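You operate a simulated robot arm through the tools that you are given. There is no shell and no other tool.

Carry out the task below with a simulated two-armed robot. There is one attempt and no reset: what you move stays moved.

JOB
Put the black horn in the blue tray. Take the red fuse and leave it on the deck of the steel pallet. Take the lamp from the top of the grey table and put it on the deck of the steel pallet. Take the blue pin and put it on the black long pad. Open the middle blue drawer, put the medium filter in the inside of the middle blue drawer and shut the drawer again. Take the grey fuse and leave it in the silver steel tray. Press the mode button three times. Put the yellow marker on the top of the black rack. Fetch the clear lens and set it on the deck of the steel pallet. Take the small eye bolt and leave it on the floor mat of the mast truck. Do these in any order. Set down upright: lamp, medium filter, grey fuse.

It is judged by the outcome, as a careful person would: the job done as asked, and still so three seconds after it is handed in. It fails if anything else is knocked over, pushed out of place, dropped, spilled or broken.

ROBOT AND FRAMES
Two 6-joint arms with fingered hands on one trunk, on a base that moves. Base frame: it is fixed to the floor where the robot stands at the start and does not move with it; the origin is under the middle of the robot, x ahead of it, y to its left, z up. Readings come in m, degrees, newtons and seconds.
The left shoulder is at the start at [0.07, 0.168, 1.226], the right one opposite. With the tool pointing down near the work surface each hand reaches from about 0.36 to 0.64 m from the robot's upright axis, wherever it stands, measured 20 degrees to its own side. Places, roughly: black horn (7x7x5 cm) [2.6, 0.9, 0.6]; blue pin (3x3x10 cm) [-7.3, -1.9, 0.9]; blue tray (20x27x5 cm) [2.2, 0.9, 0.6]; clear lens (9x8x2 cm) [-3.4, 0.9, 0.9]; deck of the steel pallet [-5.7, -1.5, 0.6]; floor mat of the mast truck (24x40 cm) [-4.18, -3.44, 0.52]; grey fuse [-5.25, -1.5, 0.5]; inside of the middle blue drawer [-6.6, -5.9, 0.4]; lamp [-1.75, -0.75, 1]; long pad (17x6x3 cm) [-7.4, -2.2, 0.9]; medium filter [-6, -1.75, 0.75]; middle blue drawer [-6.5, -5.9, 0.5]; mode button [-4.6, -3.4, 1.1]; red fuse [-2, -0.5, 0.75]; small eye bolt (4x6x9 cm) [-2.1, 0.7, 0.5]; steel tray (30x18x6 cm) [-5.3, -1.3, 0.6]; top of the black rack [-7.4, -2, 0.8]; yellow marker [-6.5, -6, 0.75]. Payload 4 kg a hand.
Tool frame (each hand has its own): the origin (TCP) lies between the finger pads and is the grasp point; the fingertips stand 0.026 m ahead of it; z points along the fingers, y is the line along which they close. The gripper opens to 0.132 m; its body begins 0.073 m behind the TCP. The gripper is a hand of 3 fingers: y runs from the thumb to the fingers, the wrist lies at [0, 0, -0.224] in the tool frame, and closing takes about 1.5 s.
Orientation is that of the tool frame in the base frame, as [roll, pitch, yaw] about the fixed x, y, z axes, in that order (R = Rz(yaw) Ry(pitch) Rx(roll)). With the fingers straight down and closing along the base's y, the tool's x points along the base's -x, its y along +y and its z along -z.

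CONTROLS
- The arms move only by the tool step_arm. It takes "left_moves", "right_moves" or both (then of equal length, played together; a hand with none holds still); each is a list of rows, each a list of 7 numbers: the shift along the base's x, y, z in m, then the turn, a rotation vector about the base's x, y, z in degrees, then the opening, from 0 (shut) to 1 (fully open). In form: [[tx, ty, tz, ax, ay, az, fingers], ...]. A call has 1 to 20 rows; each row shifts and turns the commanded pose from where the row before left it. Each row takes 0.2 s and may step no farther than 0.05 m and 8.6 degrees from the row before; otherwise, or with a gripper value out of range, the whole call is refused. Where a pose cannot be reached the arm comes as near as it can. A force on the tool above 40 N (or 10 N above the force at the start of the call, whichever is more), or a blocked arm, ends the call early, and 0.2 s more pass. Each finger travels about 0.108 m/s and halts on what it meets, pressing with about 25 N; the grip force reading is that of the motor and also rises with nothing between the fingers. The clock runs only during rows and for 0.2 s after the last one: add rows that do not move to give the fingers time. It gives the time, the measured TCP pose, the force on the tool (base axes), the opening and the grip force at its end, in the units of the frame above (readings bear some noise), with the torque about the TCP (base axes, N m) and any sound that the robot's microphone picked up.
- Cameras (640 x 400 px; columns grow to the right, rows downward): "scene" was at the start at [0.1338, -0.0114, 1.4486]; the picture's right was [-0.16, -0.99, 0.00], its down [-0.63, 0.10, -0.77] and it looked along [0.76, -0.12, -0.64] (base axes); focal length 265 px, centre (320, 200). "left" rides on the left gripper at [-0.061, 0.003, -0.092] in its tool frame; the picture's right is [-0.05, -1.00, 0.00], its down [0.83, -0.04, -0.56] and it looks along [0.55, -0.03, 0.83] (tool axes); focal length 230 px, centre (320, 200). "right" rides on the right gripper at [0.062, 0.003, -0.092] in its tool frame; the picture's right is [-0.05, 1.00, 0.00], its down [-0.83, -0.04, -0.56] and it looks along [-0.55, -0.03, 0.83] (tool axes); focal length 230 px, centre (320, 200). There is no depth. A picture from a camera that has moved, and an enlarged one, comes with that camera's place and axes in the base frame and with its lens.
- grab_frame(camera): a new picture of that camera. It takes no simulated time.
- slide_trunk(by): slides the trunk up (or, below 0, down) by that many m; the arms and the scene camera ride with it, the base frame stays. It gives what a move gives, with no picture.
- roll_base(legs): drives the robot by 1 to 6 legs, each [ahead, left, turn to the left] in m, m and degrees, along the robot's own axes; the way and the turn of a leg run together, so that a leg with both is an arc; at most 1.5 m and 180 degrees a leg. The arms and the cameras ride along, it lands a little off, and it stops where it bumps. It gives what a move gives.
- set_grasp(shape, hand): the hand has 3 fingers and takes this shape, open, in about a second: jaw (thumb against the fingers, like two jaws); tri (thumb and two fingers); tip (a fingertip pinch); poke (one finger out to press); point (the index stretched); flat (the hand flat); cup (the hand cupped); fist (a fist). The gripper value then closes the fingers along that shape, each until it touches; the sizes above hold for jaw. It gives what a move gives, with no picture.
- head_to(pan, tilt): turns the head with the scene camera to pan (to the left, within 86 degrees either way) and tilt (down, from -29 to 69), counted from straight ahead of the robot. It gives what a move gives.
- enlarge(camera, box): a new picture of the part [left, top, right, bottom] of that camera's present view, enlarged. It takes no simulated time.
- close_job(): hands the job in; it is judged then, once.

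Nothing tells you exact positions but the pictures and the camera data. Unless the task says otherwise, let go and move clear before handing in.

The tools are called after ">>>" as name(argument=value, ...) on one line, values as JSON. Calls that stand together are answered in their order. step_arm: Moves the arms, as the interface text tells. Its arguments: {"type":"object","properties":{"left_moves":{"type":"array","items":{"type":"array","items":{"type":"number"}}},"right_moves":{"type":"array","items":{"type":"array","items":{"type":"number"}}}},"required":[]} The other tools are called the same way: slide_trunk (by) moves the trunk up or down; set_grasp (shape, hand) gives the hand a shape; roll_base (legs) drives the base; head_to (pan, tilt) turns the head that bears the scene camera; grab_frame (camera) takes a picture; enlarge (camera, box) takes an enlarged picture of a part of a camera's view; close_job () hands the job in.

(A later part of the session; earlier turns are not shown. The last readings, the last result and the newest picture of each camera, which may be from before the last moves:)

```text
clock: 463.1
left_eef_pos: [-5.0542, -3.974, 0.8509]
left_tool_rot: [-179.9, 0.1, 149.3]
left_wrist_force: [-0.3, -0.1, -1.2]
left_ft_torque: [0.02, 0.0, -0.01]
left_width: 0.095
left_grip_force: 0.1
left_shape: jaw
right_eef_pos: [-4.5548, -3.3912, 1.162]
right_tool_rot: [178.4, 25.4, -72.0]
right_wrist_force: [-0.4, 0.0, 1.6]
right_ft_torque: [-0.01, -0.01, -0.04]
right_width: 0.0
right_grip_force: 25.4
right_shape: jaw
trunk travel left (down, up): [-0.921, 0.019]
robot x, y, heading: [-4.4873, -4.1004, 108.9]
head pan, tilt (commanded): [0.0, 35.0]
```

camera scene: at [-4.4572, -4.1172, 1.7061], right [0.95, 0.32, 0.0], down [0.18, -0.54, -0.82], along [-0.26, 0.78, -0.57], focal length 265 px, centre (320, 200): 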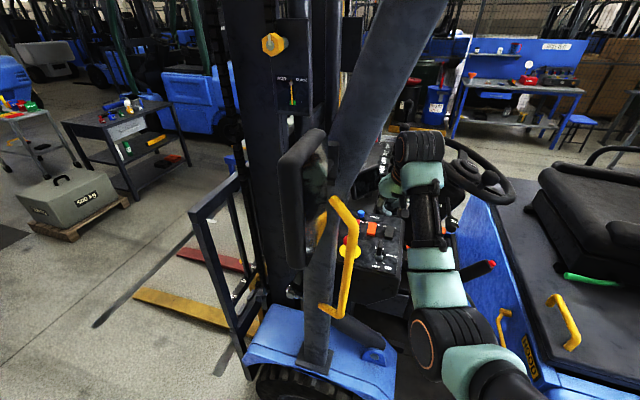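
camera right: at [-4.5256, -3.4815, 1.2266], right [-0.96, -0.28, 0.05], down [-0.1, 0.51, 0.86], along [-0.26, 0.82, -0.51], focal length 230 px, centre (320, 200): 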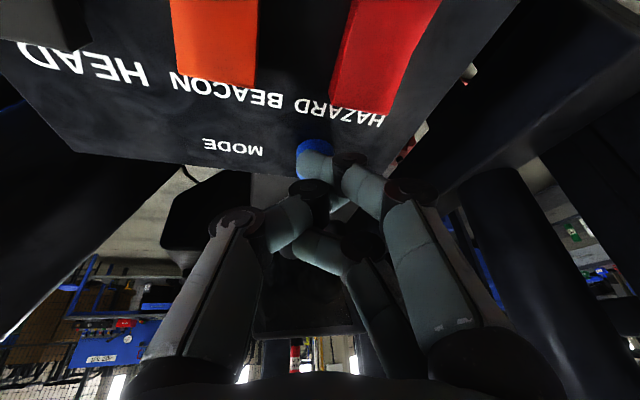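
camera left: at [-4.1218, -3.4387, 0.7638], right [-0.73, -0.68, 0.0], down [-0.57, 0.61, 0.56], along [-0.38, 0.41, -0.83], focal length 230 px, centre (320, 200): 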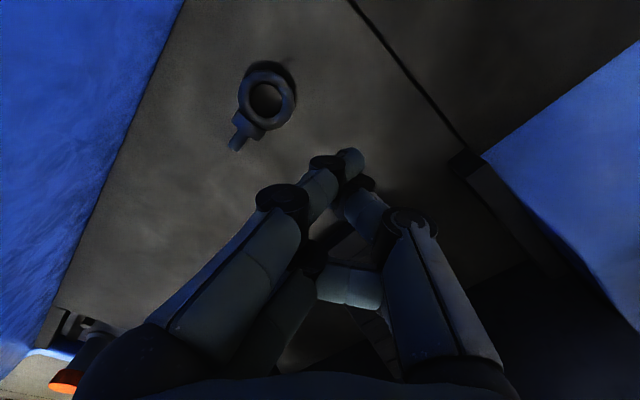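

>>> step_arm(right_moves=[[0, 0, -0.002, 0, 0, 0, 0], [0, 0, 0, 0, 0, 0, 0]])

>>> step_arm(right_moves=[[0, 0, -0.002, 0, 0, 0, 0], [0, 0, 0, 0, 0, 0, 0]])

>>> grab_frame(camera="right")

```text
clock: 463.7
left_eef_pos: [-5.0553, -3.9752, 0.8512]
left_tool_rot: [180.0, 0.1, 149.4]
left_wrist_force: [0.1, -0.3, 0.2]
left_ft_torque: [-0.01, 0.01, 0.01]
left_width: 0.095
left_grip_force: 0.1
left_shape: jaw
right_eef_pos: [-4.5551, -3.3901, 1.1597]
right_tool_rot: [178.4, 25.4, -72.0]
right_wrist_force: [1.0, -1.7, 2.5]
right_ft_torque: [-0.03, -0.02, 0.02]
right_width: 0.0
right_grip_force: 24.7
right_shape: jaw
trunk travel left (down, up): [-0.921, 0.019]
robot x, y, heading: [-4.4888, -4.0926, 108.7]
head pan, tilt (commanded): [0.0, 35.0]
heard: click
```

```text
clock: 464.3
left_eef_pos: [-5.0554, -3.9746, 0.8511]
left_tool_rot: [180.0, -0.1, 149.3]
left_wrist_force: [0.9, -0.6, -0.1]
left_ft_torque: [0.01, 0.0, 0.0]
left_width: 0.0949
left_grip_force: 0.0
left_shape: jaw
right_eef_pos: [-4.5548, -3.3909, 1.158]
right_tool_rot: [178.4, 25.5, -72.0]
right_wrist_force: [-1.1, -2.9, 3.5]
right_ft_torque: [-0.03, 0.05, -0.02]
right_width: 0.0
right_grip_force: 25.0
right_shape: jaw
trunk travel left (down, up): [-0.921, 0.019]
robot x, y, heading: [-4.4914, -4.0978, 108.7]
head pan, tilt (commanded): [0.0, 35.0]
```

```text
taken
camera right: at [-4.5259, -3.4811, 1.2146], right [-0.96, -0.28, 0.05], down [-0.1, 0.51, 0.86], along [-0.26, 0.82, -0.51], focal length 230 px, centre (320, 200)
```

right: 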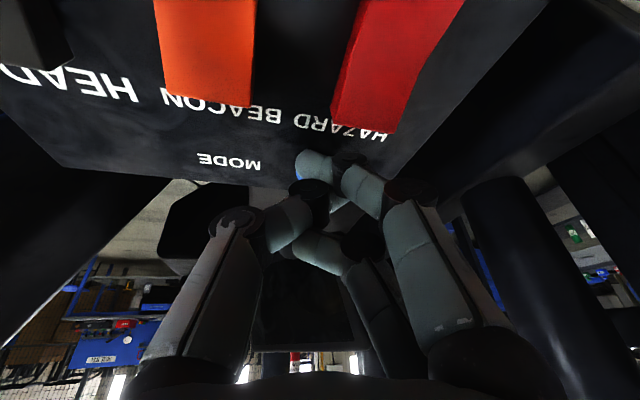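

One click heard (first press). Releasing upward fully, then pressing again.

>>> step_arm(right_moves=[[0, 0, 0.01, 0, 0, 0, 0], [0, 0, 0.01, 0, 0, 0, 0], [0, 0, 0, 0, 0, 0, 0]])

>>> step_arm(right_moves=[[0, 0, -0.008, 0, 0, 0, 0], [0, 0, -0.005, 0, 0, 0, 0], [0, 0, -0.004, 0, 0, 0, 0], [0, 0, -0.003, 0, 0, 0, 0], [0, 0, 0, 0, 0, 0, 0]])

```text
clock: 465.1
left_eef_pos: [-5.0557, -3.9739, 0.8523]
left_tool_rot: [180.0, -0.1, 149.4]
left_wrist_force: [-1.1, -0.1, -0.1]
left_ft_torque: [0.01, -0.03, 0.02]
left_width: 0.0951
left_grip_force: 0.1
left_shape: jaw
right_eef_pos: [-4.5551, -3.3902, 1.176]
right_tool_rot: [178.4, 25.4, -72.0]
right_wrist_force: [-1.2, 0.8, -0.3]
right_ft_torque: [-0.02, 0.0, -0.02]
right_width: 0.0001
right_grip_force: 24.5
right_shape: jaw
trunk travel left (down, up): [-0.921, 0.019]
robot x, y, heading: [-4.4876, -4.0977, 108.5]
head pan, tilt (commanded): [0.0, 35.0]
```

```text
clock: 466.3
left_eef_pos: [-5.0561, -3.9749, 0.85]
left_tool_rot: [-180.0, -0.1, 149.3]
left_wrist_force: [1.2, -0.4, -1.1]
left_ft_torque: [-0.02, 0.0, -0.01]
left_width: 0.0951
left_grip_force: 0.0
left_shape: jaw
right_eef_pos: [-4.5545, -3.3897, 1.1569]
right_tool_rot: [178.4, 25.5, -72.0]
right_wrist_force: [0.2, -0.5, 2.7]
right_ft_torque: [0.03, -0.04, -0.02]
right_width: 0.0
right_grip_force: 25.4
right_shape: jaw
trunk travel left (down, up): [-0.921, 0.019]
robot x, y, heading: [-4.4925, -4.1001, 108.8]
head pan, tilt (commanded): [0.0, 35.0]
heard: click
```

Second click. Releasing and pressing once more.

>>> step_arm(right_moves=[[0, 0, 0.01, 0, 0, 0, 0], [0, 0, 0.01, 0, 0, 0, 0], [0, 0, 0, 0, 0, 0, 0]])

>>> step_arm(right_moves=[[0, 0, -0.008, 0, 0, 0, 0], [0, 0, -0.005, 0, 0, 0, 0], [0, 0, -0.004, 0, 0, 0, 0], [0, 0, -0.003, 0, 0, 0, 0], [0, 0, 0, 0, 0, 0, 0]])

```text
clock: 467.1
left_eef_pos: [-5.0551, -3.9742, 0.8508]
left_tool_rot: [180.0, 0.1, 149.3]
left_wrist_force: [-0.2, -0.2, 0.6]
left_ft_torque: [-0.02, -0.02, 0.03]
left_width: 0.0951
left_grip_force: 0.0
left_shape: jaw
right_eef_pos: [-4.5547, -3.3892, 1.1774]
right_tool_rot: [178.4, 25.5, -72.0]
right_wrist_force: [0.1, -0.1, 0.6]
right_ft_torque: [0.02, 0.0, 0.01]
right_width: 0.0001
right_grip_force: 25.4
right_shape: jaw
trunk travel left (down, up): [-0.921, 0.019]
robot x, y, heading: [-4.4894, -4.0996, 108.7]
head pan, tilt (commanded): [0.0, 35.0]
```

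```text
clock: 468.3
left_eef_pos: [-5.0553, -3.9752, 0.8518]
left_tool_rot: [-180.0, 0.0, 149.3]
left_wrist_force: [0.0, -0.4, -0.2]
left_ft_torque: [0.02, 0.01, 0.0]
left_width: 0.0949
left_grip_force: 0.2
left_shape: jaw
right_eef_pos: [-4.5548, -3.3898, 1.1568]
right_tool_rot: [178.4, 25.5, -72.0]
right_wrist_force: [0.4, -0.6, 2.2]
right_ft_torque: [0.01, -0.02, 0.02]
right_width: 0.0001
right_grip_force: 25.5
right_shape: jaw
trunk travel left (down, up): [-0.921, 0.019]
robot x, y, heading: [-4.4884, -4.0994, 108.7]
head pan, tilt (commanded): [0.0, 35.0]
heard: click
```

Three clicks heard. Raising straight up and backing out along the same path.

>>> step_arm(right_moves=[[0, 0, 0.02, 0, 0, 0, 0], [0, 0, 0.02, 0, 0, 0, 0], [0.003, -0.001, 0.02, 0, 0, 0, 0], [0.003, -0.001, 0.02, 0, 0, 0, 0], [0.003, -0.001, 0.02, 0, 0, 0, 0], [0.003, -0.001, 0.02, 0, 0, 0, 0], [0, 0, 0.02, 0, 0, 0, 0]])

>>> roll_base(legs=[[-0.17, -0.03, 0.0], [-0.5, 0.0, 0.0]])

>>> grab_frame(camera="scene")

```text
clock: 469.9
left_eef_pos: [-5.0568, -3.9747, 0.851]
left_tool_rot: [-179.9, 0.0, 149.3]
left_wrist_force: [0.4, 0.2, -0.6]
left_ft_torque: [-0.03, -0.01, 0.01]
left_width: 0.0951
left_grip_force: 0.1
left_shape: jaw
right_eef_pos: [-4.5449, -3.3942, 1.2991]
right_tool_rot: [178.3, 25.4, -72.0]
right_wrist_force: [-0.8, -0.8, -0.5]
right_ft_torque: [0.01, 0.03, 0.02]
right_width: 0.0001
right_grip_force: 24.9
right_shape: jaw
trunk travel left (down, up): [-0.921, 0.019]
robot x, y, heading: [-4.4906, -4.1001, 108.5]
head pan, tilt (commanded): [0.0, 35.0]
```

```text
clock: 473.9
left_eef_pos: [-4.8129, -4.5958, 0.8504]
left_tool_rot: [-179.9, 0.1, 149.0]
left_wrist_force: [-0.1, 0.3, 1.2]
left_ft_torque: [0.01, 0.02, -0.02]
left_width: 0.0948
left_grip_force: 0.0
left_shape: jaw
right_eef_pos: [-4.3014, -4.0153, 1.2973]
right_tool_rot: [178.4, 25.4, -72.2]
right_wrist_force: [-0.4, 0.8, 0.3]
right_ft_torque: [-0.05, 0.0, -0.01]
right_width: 0.0
right_grip_force: 24.9
right_shape: jaw
trunk travel left (down, up): [-0.921, 0.019]
robot x, y, heading: [-4.2475, -4.7229, 108.2]
head pan, tilt (commanded): [0.0, 35.0]
```

```text
taken
camera scene: at [-4.2927, -4.586, 1.7055], right [0.95, 0.32, 0.0], down [0.18, -0.55, -0.82], along [-0.26, 0.78, -0.57], focal length 265 px, centre (320, 200)
```

scene: 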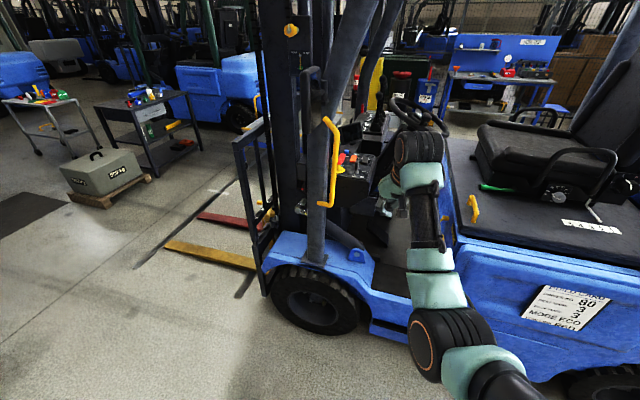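

Button pressed three times. Next I'll go to the drawer bench in the south-west; turning to face west and driving there.

>>> roll_base(legs=[[0.0, 0.0, 71.8], [0.7, 0.7, 0.0], [0.3, 0.45, 0.0]])

>>> head_to(pan=0, tilt=30)

>>> grab_frame(camera="scene")

```text
clock: 484.9
left_eef_pos: [-5.4713, -6.3963, 0.8514]
left_tool_rot: [179.9, -0.1, -136.6]
left_wrist_force: [0.3, 0.6, -0.2]
left_ft_torque: [-0.02, -0.01, -0.01]
left_width: 0.0951
left_grip_force: 0.0
left_shape: jaw
right_eef_pos: [-5.8891, -5.7433, 1.3005]
right_tool_rot: [178.3, 25.5, 1.9]
right_wrist_force: [0.3, -0.2, 0.3]
right_ft_torque: [0.0, 0.01, -0.01]
right_width: 0.0001
right_grip_force: 24.6
right_shape: jaw
trunk travel left (down, up): [-0.921, 0.019]
robot x, y, heading: [-5.1984, -5.8844, -177.3]
head pan, tilt (commanded): [0.0, 35.0]
```

```text
clock: 485.5
left_eef_pos: [-5.4717, -6.3966, 0.8513]
left_tool_rot: [179.9, 0.0, -136.7]
left_wrist_force: [-0.1, -0.1, -0.1]
left_ft_torque: [0.0, -0.01, -0.01]
left_width: 0.0949
left_grip_force: 0.0
left_shape: jaw
right_eef_pos: [-5.8902, -5.744, 1.2992]
right_tool_rot: [178.2, 25.4, 2.0]
right_wrist_force: [-0.2, 0.3, -0.1]
right_ft_torque: [-0.05, 0.04, 0.02]
right_width: 0.0
right_grip_force: 25.1
right_shape: jaw
trunk travel left (down, up): [-0.921, 0.019]
robot x, y, heading: [-5.1939, -5.8855, -177.5]
head pan, tilt (commanded): [0.0, 30.0]
```

```text
taken
camera scene: at [-5.3374, -5.8914, 1.7135], right [-0.05, 1.0, 0.0], down [0.5, 0.02, -0.87], along [-0.86, -0.04, -0.5], focal length 265 px, centre (320, 200)
```

scene: 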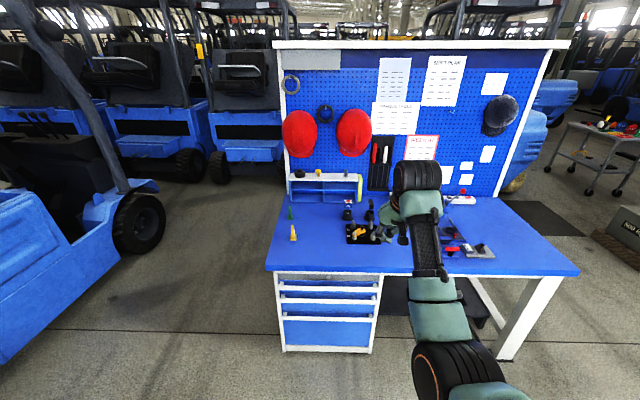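

>>> enlarge(camera="scene", box=[255, 150, 415, 360])

>>> enlarge(camera="scene", box=[270, 180, 420, 280])

```text
1.90 times, centred on (335, 255) of scene
camera zoom: at [-5.3374, -5.8914, 1.7135], right [-0.05, 1.0, 0.0], down [0.5, 0.02, -0.87], along [-0.86, -0.04, -0.5], focal length 505 px, centre (291, 95)
```

zoom: 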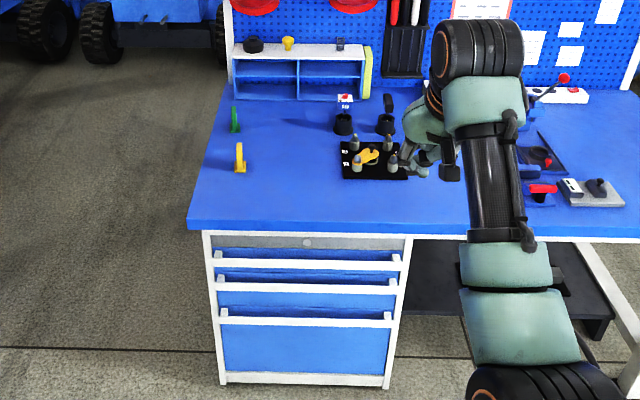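

```text
4.00 times, centred on (345, 230) of scene
camera zoom: at [-5.3374, -5.8914, 1.7135], right [-0.05, 1.0, 0.0], down [0.5, 0.02, -0.87], along [-0.86, -0.04, -0.5], focal length 1061 px, centre (220, 80)
```

zoom: 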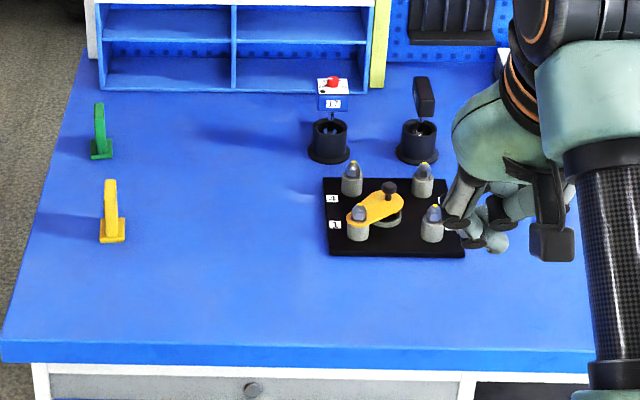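

The middle drawer's white bar handle is at z≈0.50, x≈−6.32, spanning y −6.15…−5.64; the yellow marker stands on the bench near (−6.55, −6.11). I'll orient the right hand horizontally (pointing west) to grip the bar, bringing the left hand forward meanwhile.

>>> step_arm(left_moves=[[-0.029, 0.026, 0.022, 0, 0, 0, 1], [-0.029, 0.026, 0.022, 0, 0, 0, 1], [-0.029, 0.026, 0.022, 0, 0, 0, 1], [-0.029, 0.026, 0.022, 0, 0, 0, 1], [-0.029, 0.026, 0.022, 0, 0, 0, 1], [-0.029, 0.026, 0.022, 0, 0, 0, 1], [-0.029, 0.026, 0.022, 0, 0, 0, 1], [-0.029, 0.026, 0.022, 0, 0, 0, 1], [-0.029, 0.026, 0.022, 0, 0, 0, 1], [-0.029, 0.026, 0.022, 0, 0, 0, 1], [-0.029, 0.026, 0.022, 0, 0, 0, 1]], right_moves=[[-0.02, 0, 0.01, 0, 8.1, 0, 0.5], [-0.02, 0, 0.013, 0, 8.1, 0, 0.5], [-0.018, 0, 0.016, 0, 8.1, 0, 0.5], [-0.015, 0, 0.02, 0, 8.1, 0, 0.5], [-0.012, 0, 0.022, 0, 8.1, 0, 0.5], [-0.009, 0, 0.024, 0, 8.1, 0, 0.5], [-0.006, 0, 0.025, 0, 8.1, 0, 0.5], [-0.003, 0, 0.025, 0, 8.1, 0, 0.5], [0, 0, -0.03, 0, 0, 0, 0.5], [0, 0, -0.03, 0, 0, 0, 0.5], [0, 0, -0.03, 0, 0, 0, 0.5]])

>>> grab_frame(camera="scene")

```text
clock: 487.9
left_eef_pos: [-5.7907, -6.1085, 1.0896]
left_tool_rot: [-179.8, -0.1, -136.8]
left_wrist_force: [0.9, 0.3, -0.3]
left_ft_torque: [0.02, 0.0, 0.01]
left_width: 0.0949
left_grip_force: 0.1
left_shape: jaw
right_eef_pos: [-5.9956, -5.7474, 1.3628]
right_tool_rot: [-85.8, 88.2, 96.7]
right_wrist_force: [0.5, -0.4, -0.3]
right_ft_torque: [0.01, 0.0, 0.02]
right_width: 0.0655
right_grip_force: 0.0
right_shape: jaw
trunk travel left (down, up): [-0.921, 0.019]
robot x, y, heading: [-5.197, -5.8854, -177.3]
head pan, tilt (commanded): [0.0, 30.0]
```

```text
taken
camera scene: at [-5.3391, -5.8901, 1.7134], right [-0.05, 1.0, 0.0], down [0.5, 0.02, -0.87], along [-0.86, -0.04, -0.5], focal length 265 px, centre (320, 200)
```

scene: 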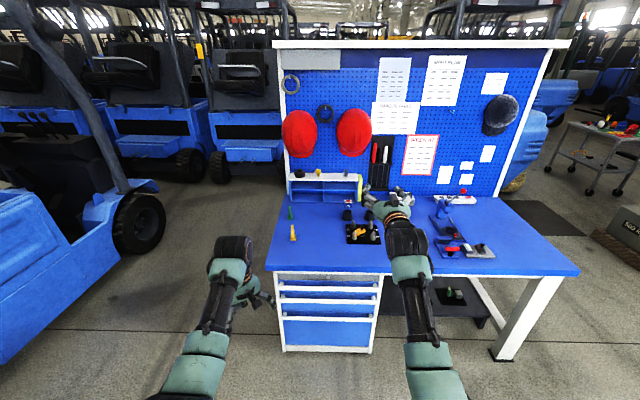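

>>> step_arm(right_moves=[[0, 0, -0.01, 8, 0, 0, 0.5], [0, 0, -0.01, 8, 0, 0, 0.5], [0, 0, -0.01, 8, 0, 0, 0.5], [0, 0, -0.01, 8, 0, 0, 0.5], [0, 0, -0.01, 8, 0, 0, 0.5], [0, 0, -0.01, 8, 0, 0, 0.5]])

```text
clock: 489.3
left_eef_pos: [-5.7899, -6.11, 1.0909]
left_tool_rot: [-179.9, 0.0, -136.8]
left_wrist_force: [-0.5, 0.9, -0.9]
left_ft_torque: [-0.02, 0.01, 0.06]
left_width: 0.095
left_grip_force: 0.2
left_shape: jaw
right_eef_pos: [-5.9942, -5.7447, 1.3035]
right_tool_rot: [-92.5, 40.0, 90.2]
right_wrist_force: [-0.6, 0.3, 0.2]
right_ft_torque: [-0.01, -0.03, -0.01]
right_width: 0.0652
right_grip_force: 0.2
right_shape: jaw
trunk travel left (down, up): [-0.921, 0.019]
robot x, y, heading: [-5.1949, -5.8854, -177.4]
head pan, tilt (commanded): [0.0, 30.0]
```

>>> step_arm(right_moves=[[0, 0, -0.01, 8, 0, 0, 0.5], [0, 0, -0.01, 8, 0, 0, 0.5], [0, 0, -0.01, 8, 0, 0, 0.5], [0, 0, -0.01, 8, 0, 0, 0.5], [0, 0, -0.01, 8, 0, 0, 0.5]])

>>> grab_frame(camera="right")

```text
clock: 490.5
left_eef_pos: [-5.7903, -6.11, 1.0902]
left_tool_rot: [-180.0, 0.0, -136.7]
left_wrist_force: [0.4, 0.6, 0.5]
left_ft_torque: [0.01, -0.01, -0.04]
left_width: 0.0951
left_grip_force: 0.1
left_shape: jaw
right_eef_pos: [-5.9938, -5.745, 1.2521]
right_tool_rot: [-92.5, 0.2, 90.1]
right_wrist_force: [0.1, 0.1, -0.1]
right_ft_torque: [0.01, 0.01, 0.01]
right_width: 0.0656
right_grip_force: 0.1
right_shape: jaw
trunk travel left (down, up): [-0.921, 0.019]
robot x, y, heading: [-5.195, -5.8852, -177.1]
head pan, tilt (commanded): [0.0, 30.0]
```

```text
taken
camera right: at [-5.9016, -5.6838, 1.2534], right [0.04, -0.05, -1.0], down [0.56, -0.83, 0.07], along [-0.83, -0.56, -0.01], focal length 230 px, centre (320, 200)
```

right: 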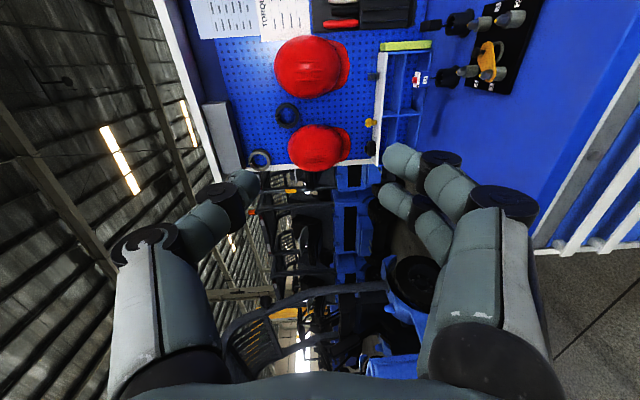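

>>> slide_trunk(by=-0.755)

>>> roll_base(legs=[[0.0, 0.0, -2.9]])

>>> grab_frame(camera="right")

>>> grab_frame(camera="scene")

```text
refused: -0.755 is not a number from -0.4 to 0.4
```

```text
clock: 491.3
left_eef_pos: [-5.7999, -6.0796, 1.0901]
left_tool_rot: [179.9, -0.1, -139.7]
left_wrist_force: [0.0, -0.8, 0.4]
left_ft_torque: [0.03, -0.01, 0.0]
left_width: 0.095
left_grip_force: 0.0
left_shape: jaw
right_eef_pos: [-5.9864, -5.7065, 1.2538]
right_tool_rot: [-92.5, 0.0, 87.3]
right_wrist_force: [-0.7, -0.5, 0.9]
right_ft_torque: [0.0, 0.0, 0.01]
right_width: 0.0656
right_grip_force: 0.1
right_shape: jaw
trunk travel left (down, up): [-0.921, 0.019]
robot x, y, heading: [-5.1964, -5.8908, 179.9]
head pan, tilt (commanded): [0.0, 30.0]
```

```text
taken
camera right: at [-5.8901, -5.6496, 1.2541], right [0.04, -0.06, -1.0], down [0.51, -0.86, 0.07], along [-0.86, -0.51, -0.01], focal length 230 px, centre (320, 200)
```

right: 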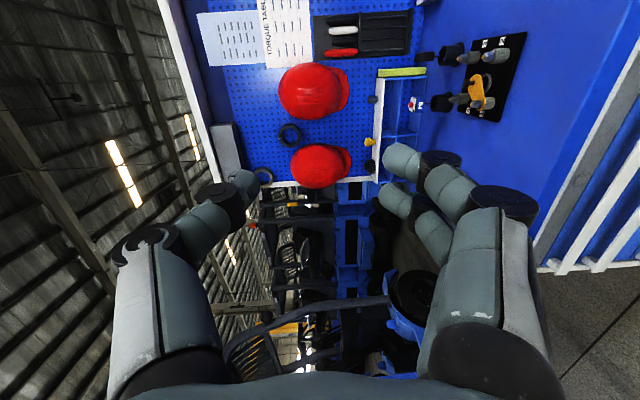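

```text
taken
camera scene: at [-5.3378, -5.8871, 1.7135], right [0.0, 1.0, 0.0], down [0.5, 0.0, -0.87], along [-0.87, 0.0, -0.5], focal length 265 px, centre (320, 200)
```

scene: 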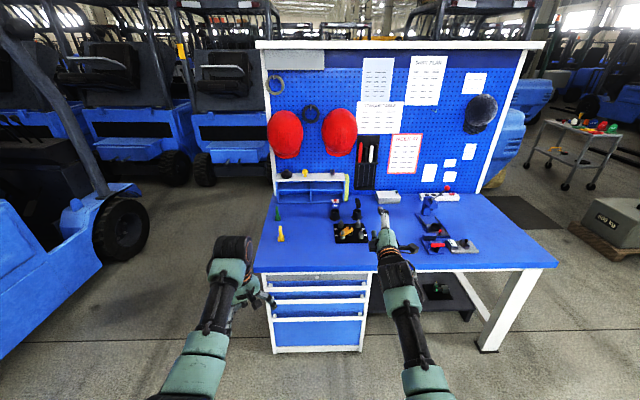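

>>> slide_trunk(by=-0.4)

>>> slide_trunk(by=-0.35)

>>> grab_frame(camera="right")

>>> grab_frame(camera="scene")

```text
clock: 495.2
left_eef_pos: [-5.8005, -6.0795, 0.6899]
left_tool_rot: [179.9, 0.0, -139.8]
left_wrist_force: [0.9, -0.2, -0.3]
left_ft_torque: [0.02, 0.01, -0.01]
left_width: 0.095
left_grip_force: 0.0
left_shape: jaw
right_eef_pos: [-5.986, -5.7042, 0.8526]
right_tool_rot: [-92.6, 0.1, 87.3]
right_wrist_force: [-0.1, -0.2, -0.5]
right_ft_torque: [-0.01, 0.0, 0.0]
right_width: 0.0656
right_grip_force: 0.1
right_shape: jaw
trunk travel left (down, up): [-0.521, 0.419]
robot x, y, heading: [-5.1966, -5.8874, 179.7]
head pan, tilt (commanded): [0.0, 30.0]
```

```text
clock: 498.6
left_eef_pos: [-5.8008, -6.0782, 0.3404]
left_tool_rot: [-179.9, 0.0, -139.7]
left_wrist_force: [-0.6, 0.0, 0.4]
left_ft_torque: [0.01, -0.04, -0.01]
left_width: 0.095
left_grip_force: 0.1
left_shape: jaw
right_eef_pos: [-5.9856, -5.7054, 0.5023]
right_tool_rot: [-92.5, 0.3, 87.3]
right_wrist_force: [-0.3, 0.2, 0.1]
right_ft_torque: [0.0, 0.01, -0.01]
right_width: 0.0656
right_grip_force: 0.0
right_shape: jaw
trunk travel left (down, up): [-0.171, 0.769]
robot x, y, heading: [-5.1952, -5.8888, 179.8]
head pan, tilt (commanded): [0.0, 30.0]
```

```text
taken
camera right: at [-5.89, -5.6478, 0.5037], right [0.04, -0.06, -1.0], down [0.51, -0.86, 0.07], along [-0.86, -0.51, -0.01], focal length 230 px, centre (320, 200)
```

right: 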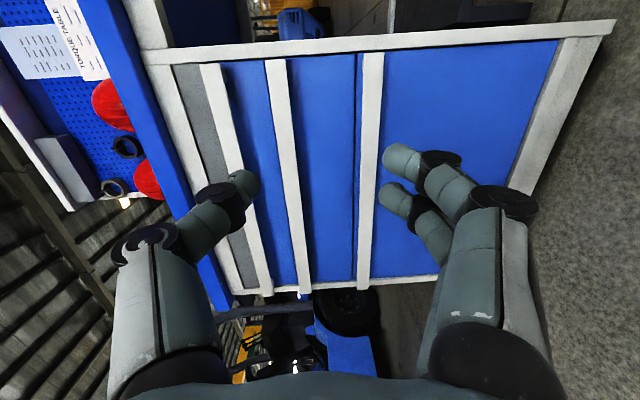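

```text
taken
camera scene: at [-5.3377, -5.8845, 0.9636], right [0.0, 1.0, 0.0], down [0.5, 0.0, -0.87], along [-0.87, 0.0, -0.5], focal length 265 px, centre (320, 200)
```

scene: 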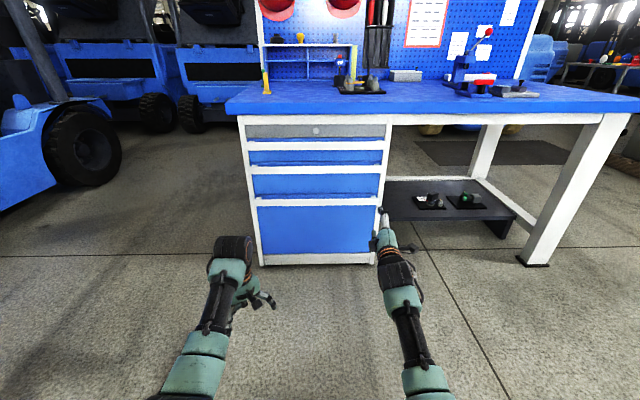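

>>> enlarge(camera="right", box=[180, 40, 440, 300])

>>> enlarge(camera="scene", box=[220, 90, 400, 280])

```text
1.54 times, centred on (310, 170) of right
camera zoom: at [-5.89, -5.6478, 0.5037], right [0.04, -0.06, -1.0], down [0.51, -0.86, 0.07], along [-0.86, -0.51, -0.01], focal length 354 px, centre (335, 246)
```

zoom: 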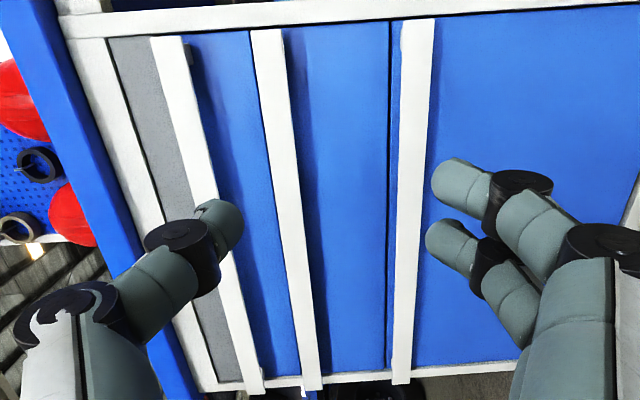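

```text
2.11 times, centred on (310, 185) of scene
camera zoom: at [-5.3377, -5.8845, 0.9636], right [0.0, 1.0, 0.0], down [0.5, 0.0, -0.87], along [-0.87, 0.0, -0.5], focal length 558 px, centre (341, 232)
```

zoom: 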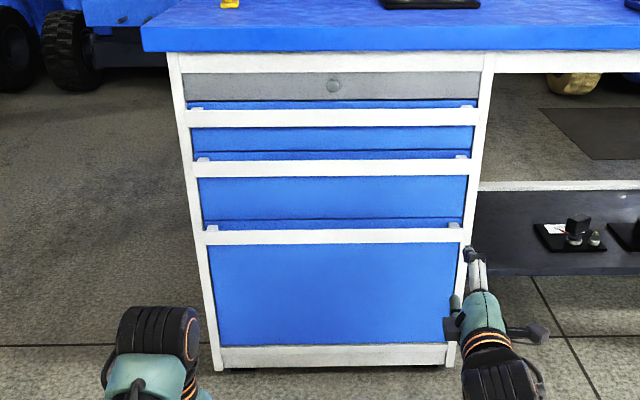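

The middle drawer's bar (second of three) is at z≈0.55, x≈−6.28. Aligning the right hand height and moving in front of it.

>>> step_arm(right_moves=[[0, 0, 0.016, 0, 0, 0, 0.65], [0, 0, 0.016, 0, 0, 0, 0.65], [0, 0, 0.015, 2.4, 0, 2, 0.65]])

>>> roll_base(legs=[[0.18, 0.1, 0.0]])

>>> grab_frame(camera="right")

```text
clock: 499.4
left_eef_pos: [-5.7993, -6.0784, 0.3403]
left_tool_rot: [-179.9, 0.0, -139.7]
left_wrist_force: [-0.3, -0.1, -0.5]
left_ft_torque: [0.0, 0.01, 0.04]
left_width: 0.095
left_grip_force: 0.1
left_shape: jaw
right_eef_pos: [-5.9948, -5.7108, 0.5446]
right_tool_rot: [-92.4, -2.0, 88.5]
right_wrist_force: [0.5, 0.0, 0.1]
right_ft_torque: [0.05, 0.0, -0.04]
right_width: 0.0856
right_grip_force: 0.0
right_shape: jaw
right hand out of reach, approached as far as the arm can: row 3
trunk travel left (down, up): [-0.171, 0.769]
robot x, y, heading: [-5.1936, -5.89, 179.8]
head pan, tilt (commanded): [0.0, 30.0]
```

```text
clock: 501.0
left_eef_pos: [-5.9791, -6.1761, 0.3397]
left_tool_rot: [180.0, 0.0, -139.9]
left_wrist_force: [0.4, 0.2, 0.4]
left_ft_torque: [0.0, 0.03, -0.01]
left_width: 0.0949
left_grip_force: 0.1
left_shape: jaw
right_eef_pos: [-6.172, -5.8066, 0.5446]
right_tool_rot: [-92.2, -2.0, 88.2]
right_wrist_force: [-0.1, -0.1, 0.3]
right_ft_torque: [-0.02, -0.04, 0.01]
right_width: 0.0858
right_grip_force: 0.1
right_shape: jaw
trunk travel left (down, up): [-0.171, 0.769]
robot x, y, heading: [-5.372, -5.9867, 179.5]
head pan, tilt (commanded): [0.0, 30.0]
```

```text
taken
camera right: at [-6.0771, -5.7475, 0.547], right [0.04, -0.02, -1.0], down [0.53, -0.85, 0.04], along [-0.85, -0.53, -0.02], focal length 230 px, centre (320, 200)
```

right: 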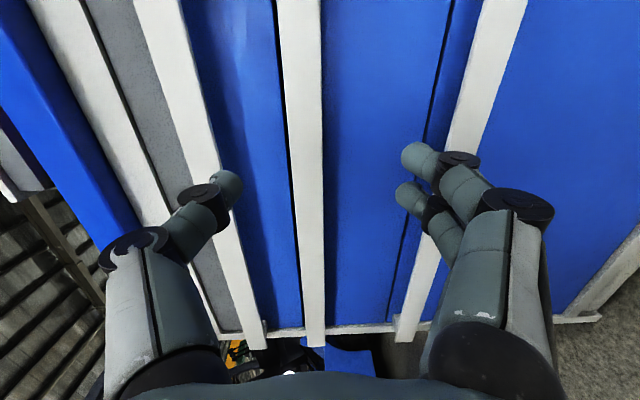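

>>> slide_trunk(by=0.012)

>>> roll_base(legs=[[0.07, 0.0, 0.3]])

>>> grab_frame(camera="right")

>>> grab_frame(camera="scene")

```text
clock: 501.6
left_eef_pos: [-5.9799, -6.1752, 0.3529]
left_tool_rot: [-180.0, 0.0, -140.0]
left_wrist_force: [-0.7, 0.0, 0.0]
left_ft_torque: [0.01, -0.02, 0.0]
left_width: 0.095
left_grip_force: 0.0
left_shape: jaw
right_eef_pos: [-6.1723, -5.8057, 0.5562]
right_tool_rot: [-92.2, -2.0, 88.2]
right_wrist_force: [-0.8, -0.5, 0.9]
right_ft_torque: [0.0, 0.01, 0.02]
right_width: 0.0854
right_grip_force: 0.0
right_shape: jaw
trunk travel left (down, up): [-0.183, 0.757]
robot x, y, heading: [-5.3785, -5.9855, 179.4]
head pan, tilt (commanded): [0.0, 30.0]
```

```text
clock: 502.6
left_eef_pos: [-6.0503, -6.1773, 0.351]
left_tool_rot: [-180.0, -0.1, -139.8]
left_wrist_force: [-0.3, -0.4, 0.6]
left_ft_torque: [-0.02, 0.02, 0.01]
left_width: 0.095
left_grip_force: 0.0
left_shape: jaw
right_eef_pos: [-6.244, -5.8082, 0.5567]
right_tool_rot: [-92.2, -2.0, 88.4]
right_wrist_force: [-0.2, 0.6, -0.3]
right_ft_torque: [0.01, 0.04, -0.06]
right_width: 0.0852
right_grip_force: 0.0
right_shape: jaw
trunk travel left (down, up): [-0.183, 0.757]
robot x, y, heading: [-5.4478, -5.9854, 179.9]
head pan, tilt (commanded): [0.0, 30.0]
```

```text
taken
camera right: at [-6.1487, -5.7497, 0.5588], right [0.04, -0.02, -1.0], down [0.53, -0.85, 0.04], along [-0.85, -0.53, -0.02], focal length 230 px, centre (320, 200)
```

right: 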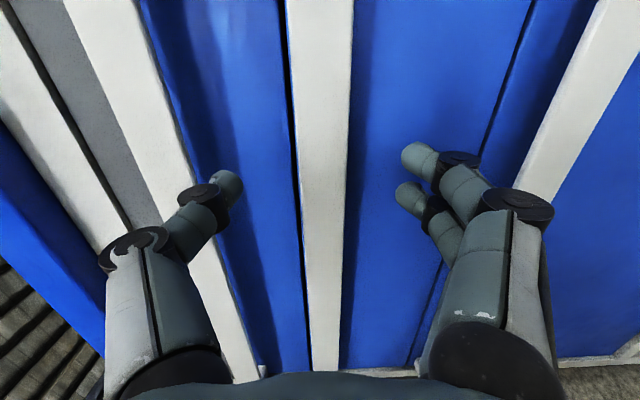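

```text
taken
camera scene: at [-5.5876, -5.9833, 0.9754], right [0.01, 1.0, 0.0], down [0.5, 0.0, -0.87], along [-0.87, 0.0, -0.5], focal length 265 px, centre (320, 200)
```

scene: 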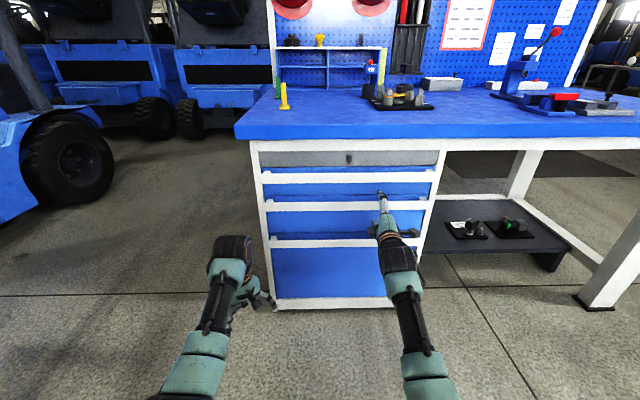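

>>> roll_base(legs=[[0.03, 0.0, 0.0]])

>>> grab_frame(camera="right")

```text
clock: 503.5
left_eef_pos: [-6.0803, -6.1773, 0.3525]
left_tool_rot: [179.9, 0.1, -139.7]
left_wrist_force: [-0.8, -0.3, 0.2]
left_ft_torque: [0.01, 0.01, -0.02]
left_width: 0.095
left_grip_force: 0.0
left_shape: jaw
right_eef_pos: [-6.274, -5.8087, 0.5569]
right_tool_rot: [-92.2, -2.1, 88.5]
right_wrist_force: [-0.6, -0.4, -0.1]
right_ft_torque: [0.01, 0.0, -0.02]
right_width: 0.0856
right_grip_force: 0.0
right_shape: jaw
trunk travel left (down, up): [-0.183, 0.757]
robot x, y, heading: [-5.476, -5.9838, 179.4]
head pan, tilt (commanded): [0.0, 30.0]
```

```text
taken
camera right: at [-6.1789, -5.7497, 0.5588], right [0.04, -0.02, -1.0], down [0.53, -0.85, 0.04], along [-0.85, -0.53, -0.02], focal length 230 px, centre (320, 200)
```

right: 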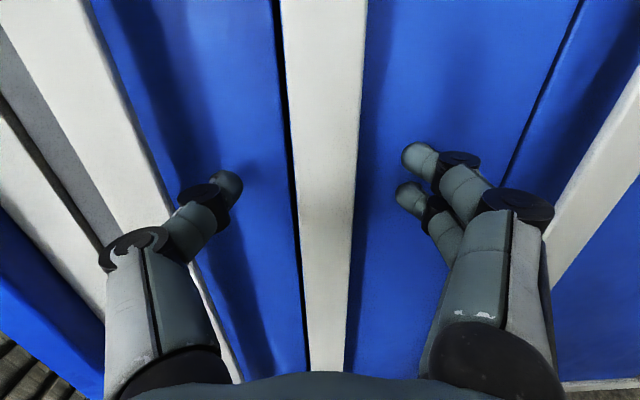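

>>> step_arm(right_moves=[[0, 0, 0, 0, 0, 0, 0.5], [0, 0, 0, 0, 0, 0, 0.35], [0, 0, 0, 0, 0, 0, 0.2], [0, 0, 0, 0, 0, 0, 0], [0, 0, 0, 0, 0, 0, 0], [0, 0, 0, 0, 0, 0, 0]])

>>> grab_frame(camera="right")

```text
clock: 504.9
left_eef_pos: [-6.0792, -6.1786, 0.3525]
left_tool_rot: [180.0, 0.0, -139.7]
left_wrist_force: [-1.0, 0.1, 0.7]
left_ft_torque: [-0.01, 0.01, 0.01]
left_width: 0.0951
left_grip_force: 0.0
left_shape: jaw
right_eef_pos: [-6.2743, -5.8083, 0.5559]
right_tool_rot: [-92.3, -2.0, 88.5]
right_wrist_force: [-5.4, 0.2, 0.8]
right_ft_torque: [-0.03, 0.06, -0.01]
right_width: 0.0149
right_grip_force: 25.0
right_shape: jaw
trunk travel left (down, up): [-0.183, 0.757]
robot x, y, heading: [-5.4724, -5.9837, 179.6]
head pan, tilt (commanded): [0.0, 30.0]
```

```text
taken
camera right: at [-6.1791, -5.7498, 0.5594], right [0.04, -0.02, -1.0], down [0.53, -0.85, 0.04], along [-0.85, -0.53, -0.02], focal length 230 px, centre (320, 200)
```

right: 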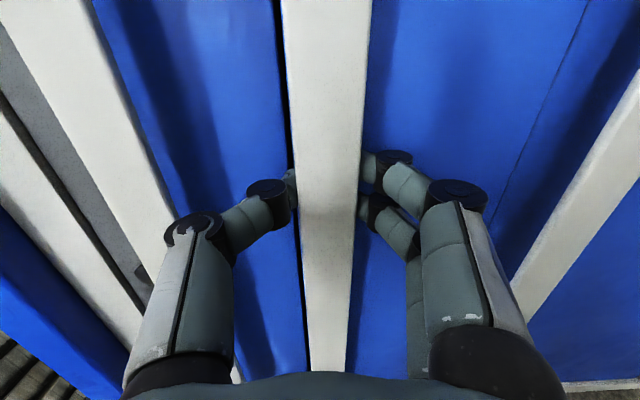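

The fingertips are hooked behind the bar. Pulling the drawer open by driving back.

>>> roll_base(legs=[[-0.12, 0.0, 0.0]])

>>> grab_frame(camera="scene")

```text
clock: 506.1
left_eef_pos: [-5.9604, -6.1795, 0.3534]
left_tool_rot: [180.0, -0.1, -139.7]
left_wrist_force: [1.6, 0.7, 0.1]
left_ft_torque: [0.02, -0.02, -0.03]
left_width: 0.0948
left_grip_force: 0.0
left_shape: jaw
right_eef_pos: [-6.1543, -5.809, 0.5586]
right_tool_rot: [-92.1, -2.0, 88.4]
right_wrist_force: [-0.8, 2.8, 5.1]
right_ft_torque: [0.01, -0.02, 0.06]
right_width: 0.0098
right_grip_force: 24.7
right_shape: jaw
trunk travel left (down, up): [-0.183, 0.757]
robot x, y, heading: [-5.3528, -5.9827, 179.8]
head pan, tilt (commanded): [0.0, 30.0]
```

```text
taken
camera scene: at [-5.4979, -5.9837, 0.9757], right [0.0, 1.0, 0.0], down [0.5, 0.0, -0.87], along [-0.87, 0.0, -0.5], focal length 265 px, centre (320, 200)
```

scene: 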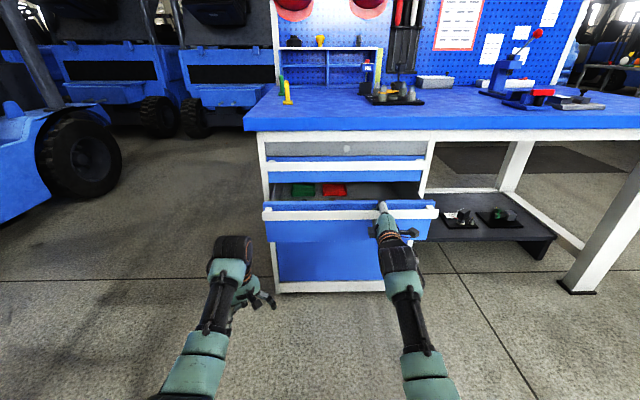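

The middle drawer is sliding open (green and red items inside). Pulling further.

>>> roll_base(legs=[[-0.16, 0.0, 0.0]])

>>> grab_frame(camera="scene")

```text
clock: 507.5
left_eef_pos: [-5.7965, -6.1798, 0.3521]
left_tool_rot: [179.9, -0.1, -139.6]
left_wrist_force: [0.4, -0.1, 0.5]
left_ft_torque: [-0.01, -0.01, 0.03]
left_width: 0.0949
left_grip_force: 0.0
left_shape: jaw
right_eef_pos: [-5.991, -5.8109, 0.5579]
right_tool_rot: [-92.1, -1.8, 88.5]
right_wrist_force: [-1.2, 11.3, 3.5]
right_ft_torque: [0.01, 0.02, 0.09]
right_width: 0.0093
right_grip_force: 24.8
right_shape: jaw
trunk travel left (down, up): [-0.183, 0.757]
robot x, y, heading: [-5.1917, -5.9849, 179.7]
head pan, tilt (commanded): [0.0, 30.0]
```

```text
taken
camera scene: at [-5.3346, -5.9837, 0.9756], right [0.0, 1.0, 0.0], down [0.5, 0.0, -0.87], along [-0.87, 0.0, -0.5], focal length 265 px, centre (320, 200)
```

scene: 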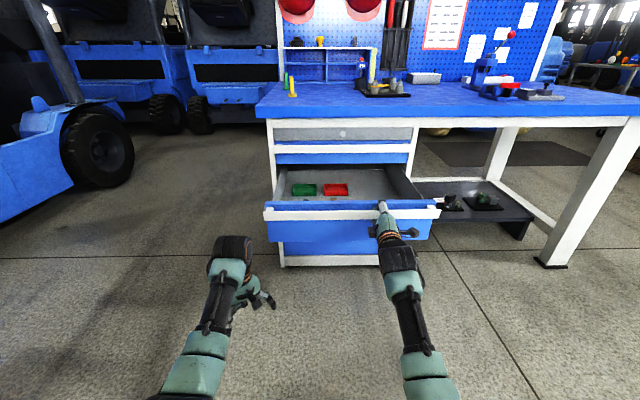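

The drawer is open about 0.28 m with free space on its right. Releasing the bar and backing off.

>>> step_arm(right_moves=[[0, 0, 0, 0, 0, 0, 0.3], [0, 0, 0, 0, 0, 0, 0.6], [0, 0, 0, 0, 0, 0, 0.7], [0, 0, 0, 0, 0, 0, 0.7], [0, 0, 0, 0, 0, 0, 0.7]])

>>> grab_frame(camera="right")

```text
clock: 508.7
left_eef_pos: [-5.796, -6.1797, 0.3534]
left_tool_rot: [180.0, 0.1, -139.6]
left_wrist_force: [0.3, 0.3, -0.7]
left_ft_torque: [0.01, 0.01, 0.01]
left_width: 0.0948
left_grip_force: 0.1
left_shape: jaw
right_eef_pos: [-5.9919, -5.8118, 0.558]
right_tool_rot: [-92.1, -2.0, 88.5]
right_wrist_force: [-0.2, -0.5, 0.6]
right_ft_torque: [0.01, 0.01, 0.01]
right_width: 0.092
right_grip_force: 0.0
right_shape: jaw
trunk travel left (down, up): [-0.183, 0.757]
robot x, y, heading: [-5.1936, -5.9847, 179.9]
head pan, tilt (commanded): [0.0, 30.0]
```

```text
taken
camera right: at [-5.8969, -5.752, 0.5602], right [0.04, -0.02, -1.0], down [0.53, -0.85, 0.04], along [-0.85, -0.53, -0.02], focal length 230 px, centre (320, 200)
```

right: 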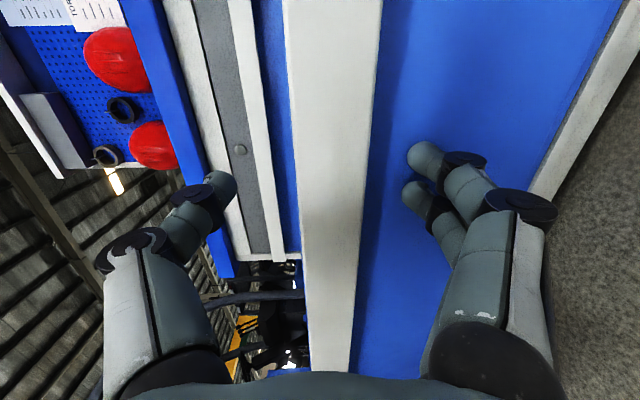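

Now the marker: the open drawer is in the way from the front, so I'll take the marker from the bench's south end. Backing off, raising the trunk and driving around.

>>> roll_base(legs=[[-0.2, 0.0, 0.0]])

>>> slide_trunk(by=0.4)

>>> slide_trunk(by=0.25)

>>> roll_base(legs=[[0.0, 0.85, 0.0], [0.0, 0.0, -90.0]])

>>> head_to(pan=50, tilt=30)

>>> grab_frame(camera="scene")

```text
clock: 510.3
left_eef_pos: [-5.5974, -6.1812, 0.3522]
left_tool_rot: [180.0, 0.0, -139.5]
left_wrist_force: [-0.2, 0.7, 0.4]
left_ft_torque: [0.0, 0.0, -0.01]
left_width: 0.0951
left_grip_force: 0.0
left_shape: jaw
right_eef_pos: [-5.7926, -5.8126, 0.5575]
right_tool_rot: [-92.1, -2.0, 88.5]
right_wrist_force: [-0.1, 0.4, -0.6]
right_ft_torque: [-0.01, 0.02, 0.0]
right_width: 0.0919
right_grip_force: 0.1
right_shape: jaw
trunk travel left (down, up): [-0.183, 0.757]
robot x, y, heading: [-4.9956, -5.9901, 179.9]
head pan, tilt (commanded): [0.0, 30.0]
```

```text
clock: 514.1
left_eef_pos: [-5.5967, -6.1814, 0.7535]
left_tool_rot: [179.9, 0.0, -139.4]
left_wrist_force: [0.2, 1.1, 0.1]
left_ft_torque: [-0.01, 0.0, 0.02]
left_width: 0.0949
left_grip_force: 0.0
left_shape: jaw
right_eef_pos: [-5.7926, -5.8127, 0.9581]
right_tool_rot: [-92.2, -2.1, 88.6]
right_wrist_force: [0.9, -0.1, -0.5]
right_ft_torque: [-0.02, 0.02, -0.01]
right_width: 0.0918
right_grip_force: 0.1
right_shape: jaw
trunk travel left (down, up): [-0.583, 0.357]
robot x, y, heading: [-4.9928, -5.9855, 180.1]
head pan, tilt (commanded): [0.0, 30.0]
```

```text
clock: 516.7
left_eef_pos: [-5.5986, -6.1815, 1.0026]
left_tool_rot: [180.0, 0.0, -139.4]
left_wrist_force: [-0.4, -0.4, -0.1]
left_ft_torque: [0.02, 0.04, -0.02]
left_width: 0.095
left_grip_force: 0.0
left_shape: jaw
right_eef_pos: [-5.7925, -5.8125, 1.2066]
right_tool_rot: [-92.1, -2.1, 88.6]
right_wrist_force: [0.4, 0.2, 0.1]
right_ft_torque: [0.01, 0.02, 0.03]
right_width: 0.0923
right_grip_force: 0.1
right_shape: jaw
trunk travel left (down, up): [-0.833, 0.107]
robot x, y, heading: [-4.9974, -5.9881, 180.0]
head pan, tilt (commanded): [0.0, 30.0]
```

```text
clock: 519.4
left_eef_pos: [-5.5948, -6.5096, 1.0023]
left_tool_rot: [-179.9, 0.0, -138.0]
left_wrist_force: [0.1, -0.3, -0.1]
left_ft_torque: [-0.01, -0.03, -0.05]
left_width: 0.0952
left_grip_force: 0.0
left_shape: jaw
right_eef_pos: [-5.8, -6.1455, 1.207]
right_tool_rot: [-92.2, -1.8, 90.2]
right_wrist_force: [0.3, 0.8, -0.8]
right_ft_torque: [0.02, 0.0, 0.07]
right_width: 0.0922
right_grip_force: 0.1
right_shape: jaw
trunk travel left (down, up): [-0.833, 0.107]
robot x, y, heading: [-4.9972, -6.3027, -178.5]
head pan, tilt (commanded): [0.0, 30.0]
stopped in leg 1: the robot was blocked; the commanded pose is now the measured one
```

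```text
clock: 520.5
left_eef_pos: [-5.5955, -6.5105, 1.003]
left_tool_rot: [-180.0, 0.0, -138.0]
left_wrist_force: [-0.3, 0.3, -0.4]
left_ft_torque: [-0.04, -0.02, -0.03]
left_width: 0.0948
left_grip_force: 0.1
left_shape: jaw
right_eef_pos: [-5.7989, -6.149, 1.207]
right_tool_rot: [-92.2, -2.0, 90.2]
right_wrist_force: [0.0, 0.3, -0.2]
right_ft_torque: [-0.01, 0.05, 0.01]
right_width: 0.092
right_grip_force: 0.1
right_shape: jaw
trunk travel left (down, up): [-0.833, 0.107]
robot x, y, heading: [-4.9983, -6.3045, -178.9]
head pan, tilt (commanded): [50.0, 30.0]
```

```text
taken
camera scene: at [-5.1039, -6.371, 1.6256], right [-0.78, 0.62, 0.0], down [0.31, 0.39, -0.87], along [-0.54, -0.68, -0.5], focal length 265 px, centre (320, 200)
```

scene: 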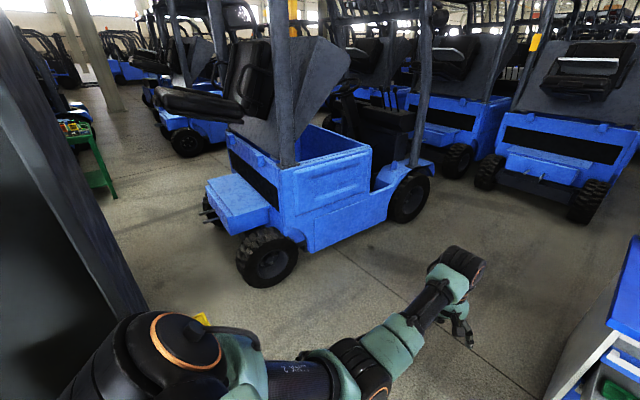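

I bumped the yellow column base on the left; moving off it and routing further west.

>>> roll_base(legs=[[0.0, -0.12, 0.0], [0.55, 0.0, -1.2], [0.0, 0.6, 0.0]])

>>> roll_base(legs=[[0.0, 0.0, -90.0]])

>>> head_to(pan=40, tilt=35)

>>> grab_frame(camera="scene")

```text
clock: 527.5
left_eef_pos: [-6.1642, -6.9786, 1.0022]
left_tool_rot: [180.0, 0.0, -139.9]
left_wrist_force: [0.6, -0.1, 0.8]
left_ft_torque: [0.03, -0.02, 0.01]
left_width: 0.095
left_grip_force: 0.1
left_shape: jaw
right_eef_pos: [-6.358, -6.6095, 1.208]
right_tool_rot: [-92.2, -1.9, 88.4]
right_wrist_force: [-1.1, -0.4, 0.6]
right_ft_torque: [0.01, -0.02, 0.01]
right_width: 0.092
right_grip_force: 0.0
right_shape: jaw
trunk travel left (down, up): [-0.833, 0.107]
robot x, y, heading: [-5.5559, -6.7878, 179.7]
head pan, tilt (commanded): [50.0, 30.0]
```

```text
clock: 531.7
left_eef_pos: [-5.7663, -6.1916, 1.0033]
left_tool_rot: [180.0, 0.0, 131.6]
left_wrist_force: [0.5, -0.4, -0.7]
left_ft_torque: [-0.02, 0.0, 0.02]
left_width: 0.095
left_grip_force: 0.0
left_shape: jaw
right_eef_pos: [-5.4029, -5.9875, 1.208]
right_tool_rot: [-92.1, -2.0, -0.2]
right_wrist_force: [0.0, -0.4, 0.4]
right_ft_torque: [0.01, 0.0, -0.02]
right_width: 0.0918
right_grip_force: 0.0
right_shape: jaw
trunk travel left (down, up): [-0.833, 0.107]
robot x, y, heading: [-5.5607, -6.7935, 91.3]
head pan, tilt (commanded): [50.0, 30.0]
```

```text
clock: 532.4
left_eef_pos: [-5.7668, -6.1906, 1.0014]
left_tool_rot: [179.9, 0.0, 131.7]
left_wrist_force: [0.5, 0.8, 0.2]
left_ft_torque: [0.0, -0.02, -0.01]
left_width: 0.0949
left_grip_force: 0.0
left_shape: jaw
right_eef_pos: [-5.4011, -5.9867, 1.2072]
right_tool_rot: [-92.1, -1.9, -0.1]
right_wrist_force: [-0.2, 0.3, -0.5]
right_ft_torque: [-0.04, -0.02, 0.03]
right_width: 0.092
right_grip_force: 0.0
right_shape: jaw
trunk travel left (down, up): [-0.833, 0.107]
robot x, y, heading: [-5.5586, -6.7884, 91.2]
head pan, tilt (commanded): [40.0, 35.0]
```

```text
taken
camera scene: at [-5.6192, -6.6707, 1.6178], right [0.75, 0.66, 0.0], down [0.38, -0.43, -0.82], along [-0.54, 0.62, -0.57], focal length 265 px, centre (320, 200)
```

scene: 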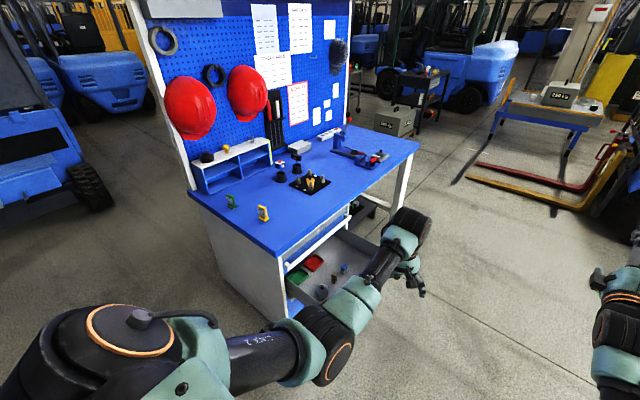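

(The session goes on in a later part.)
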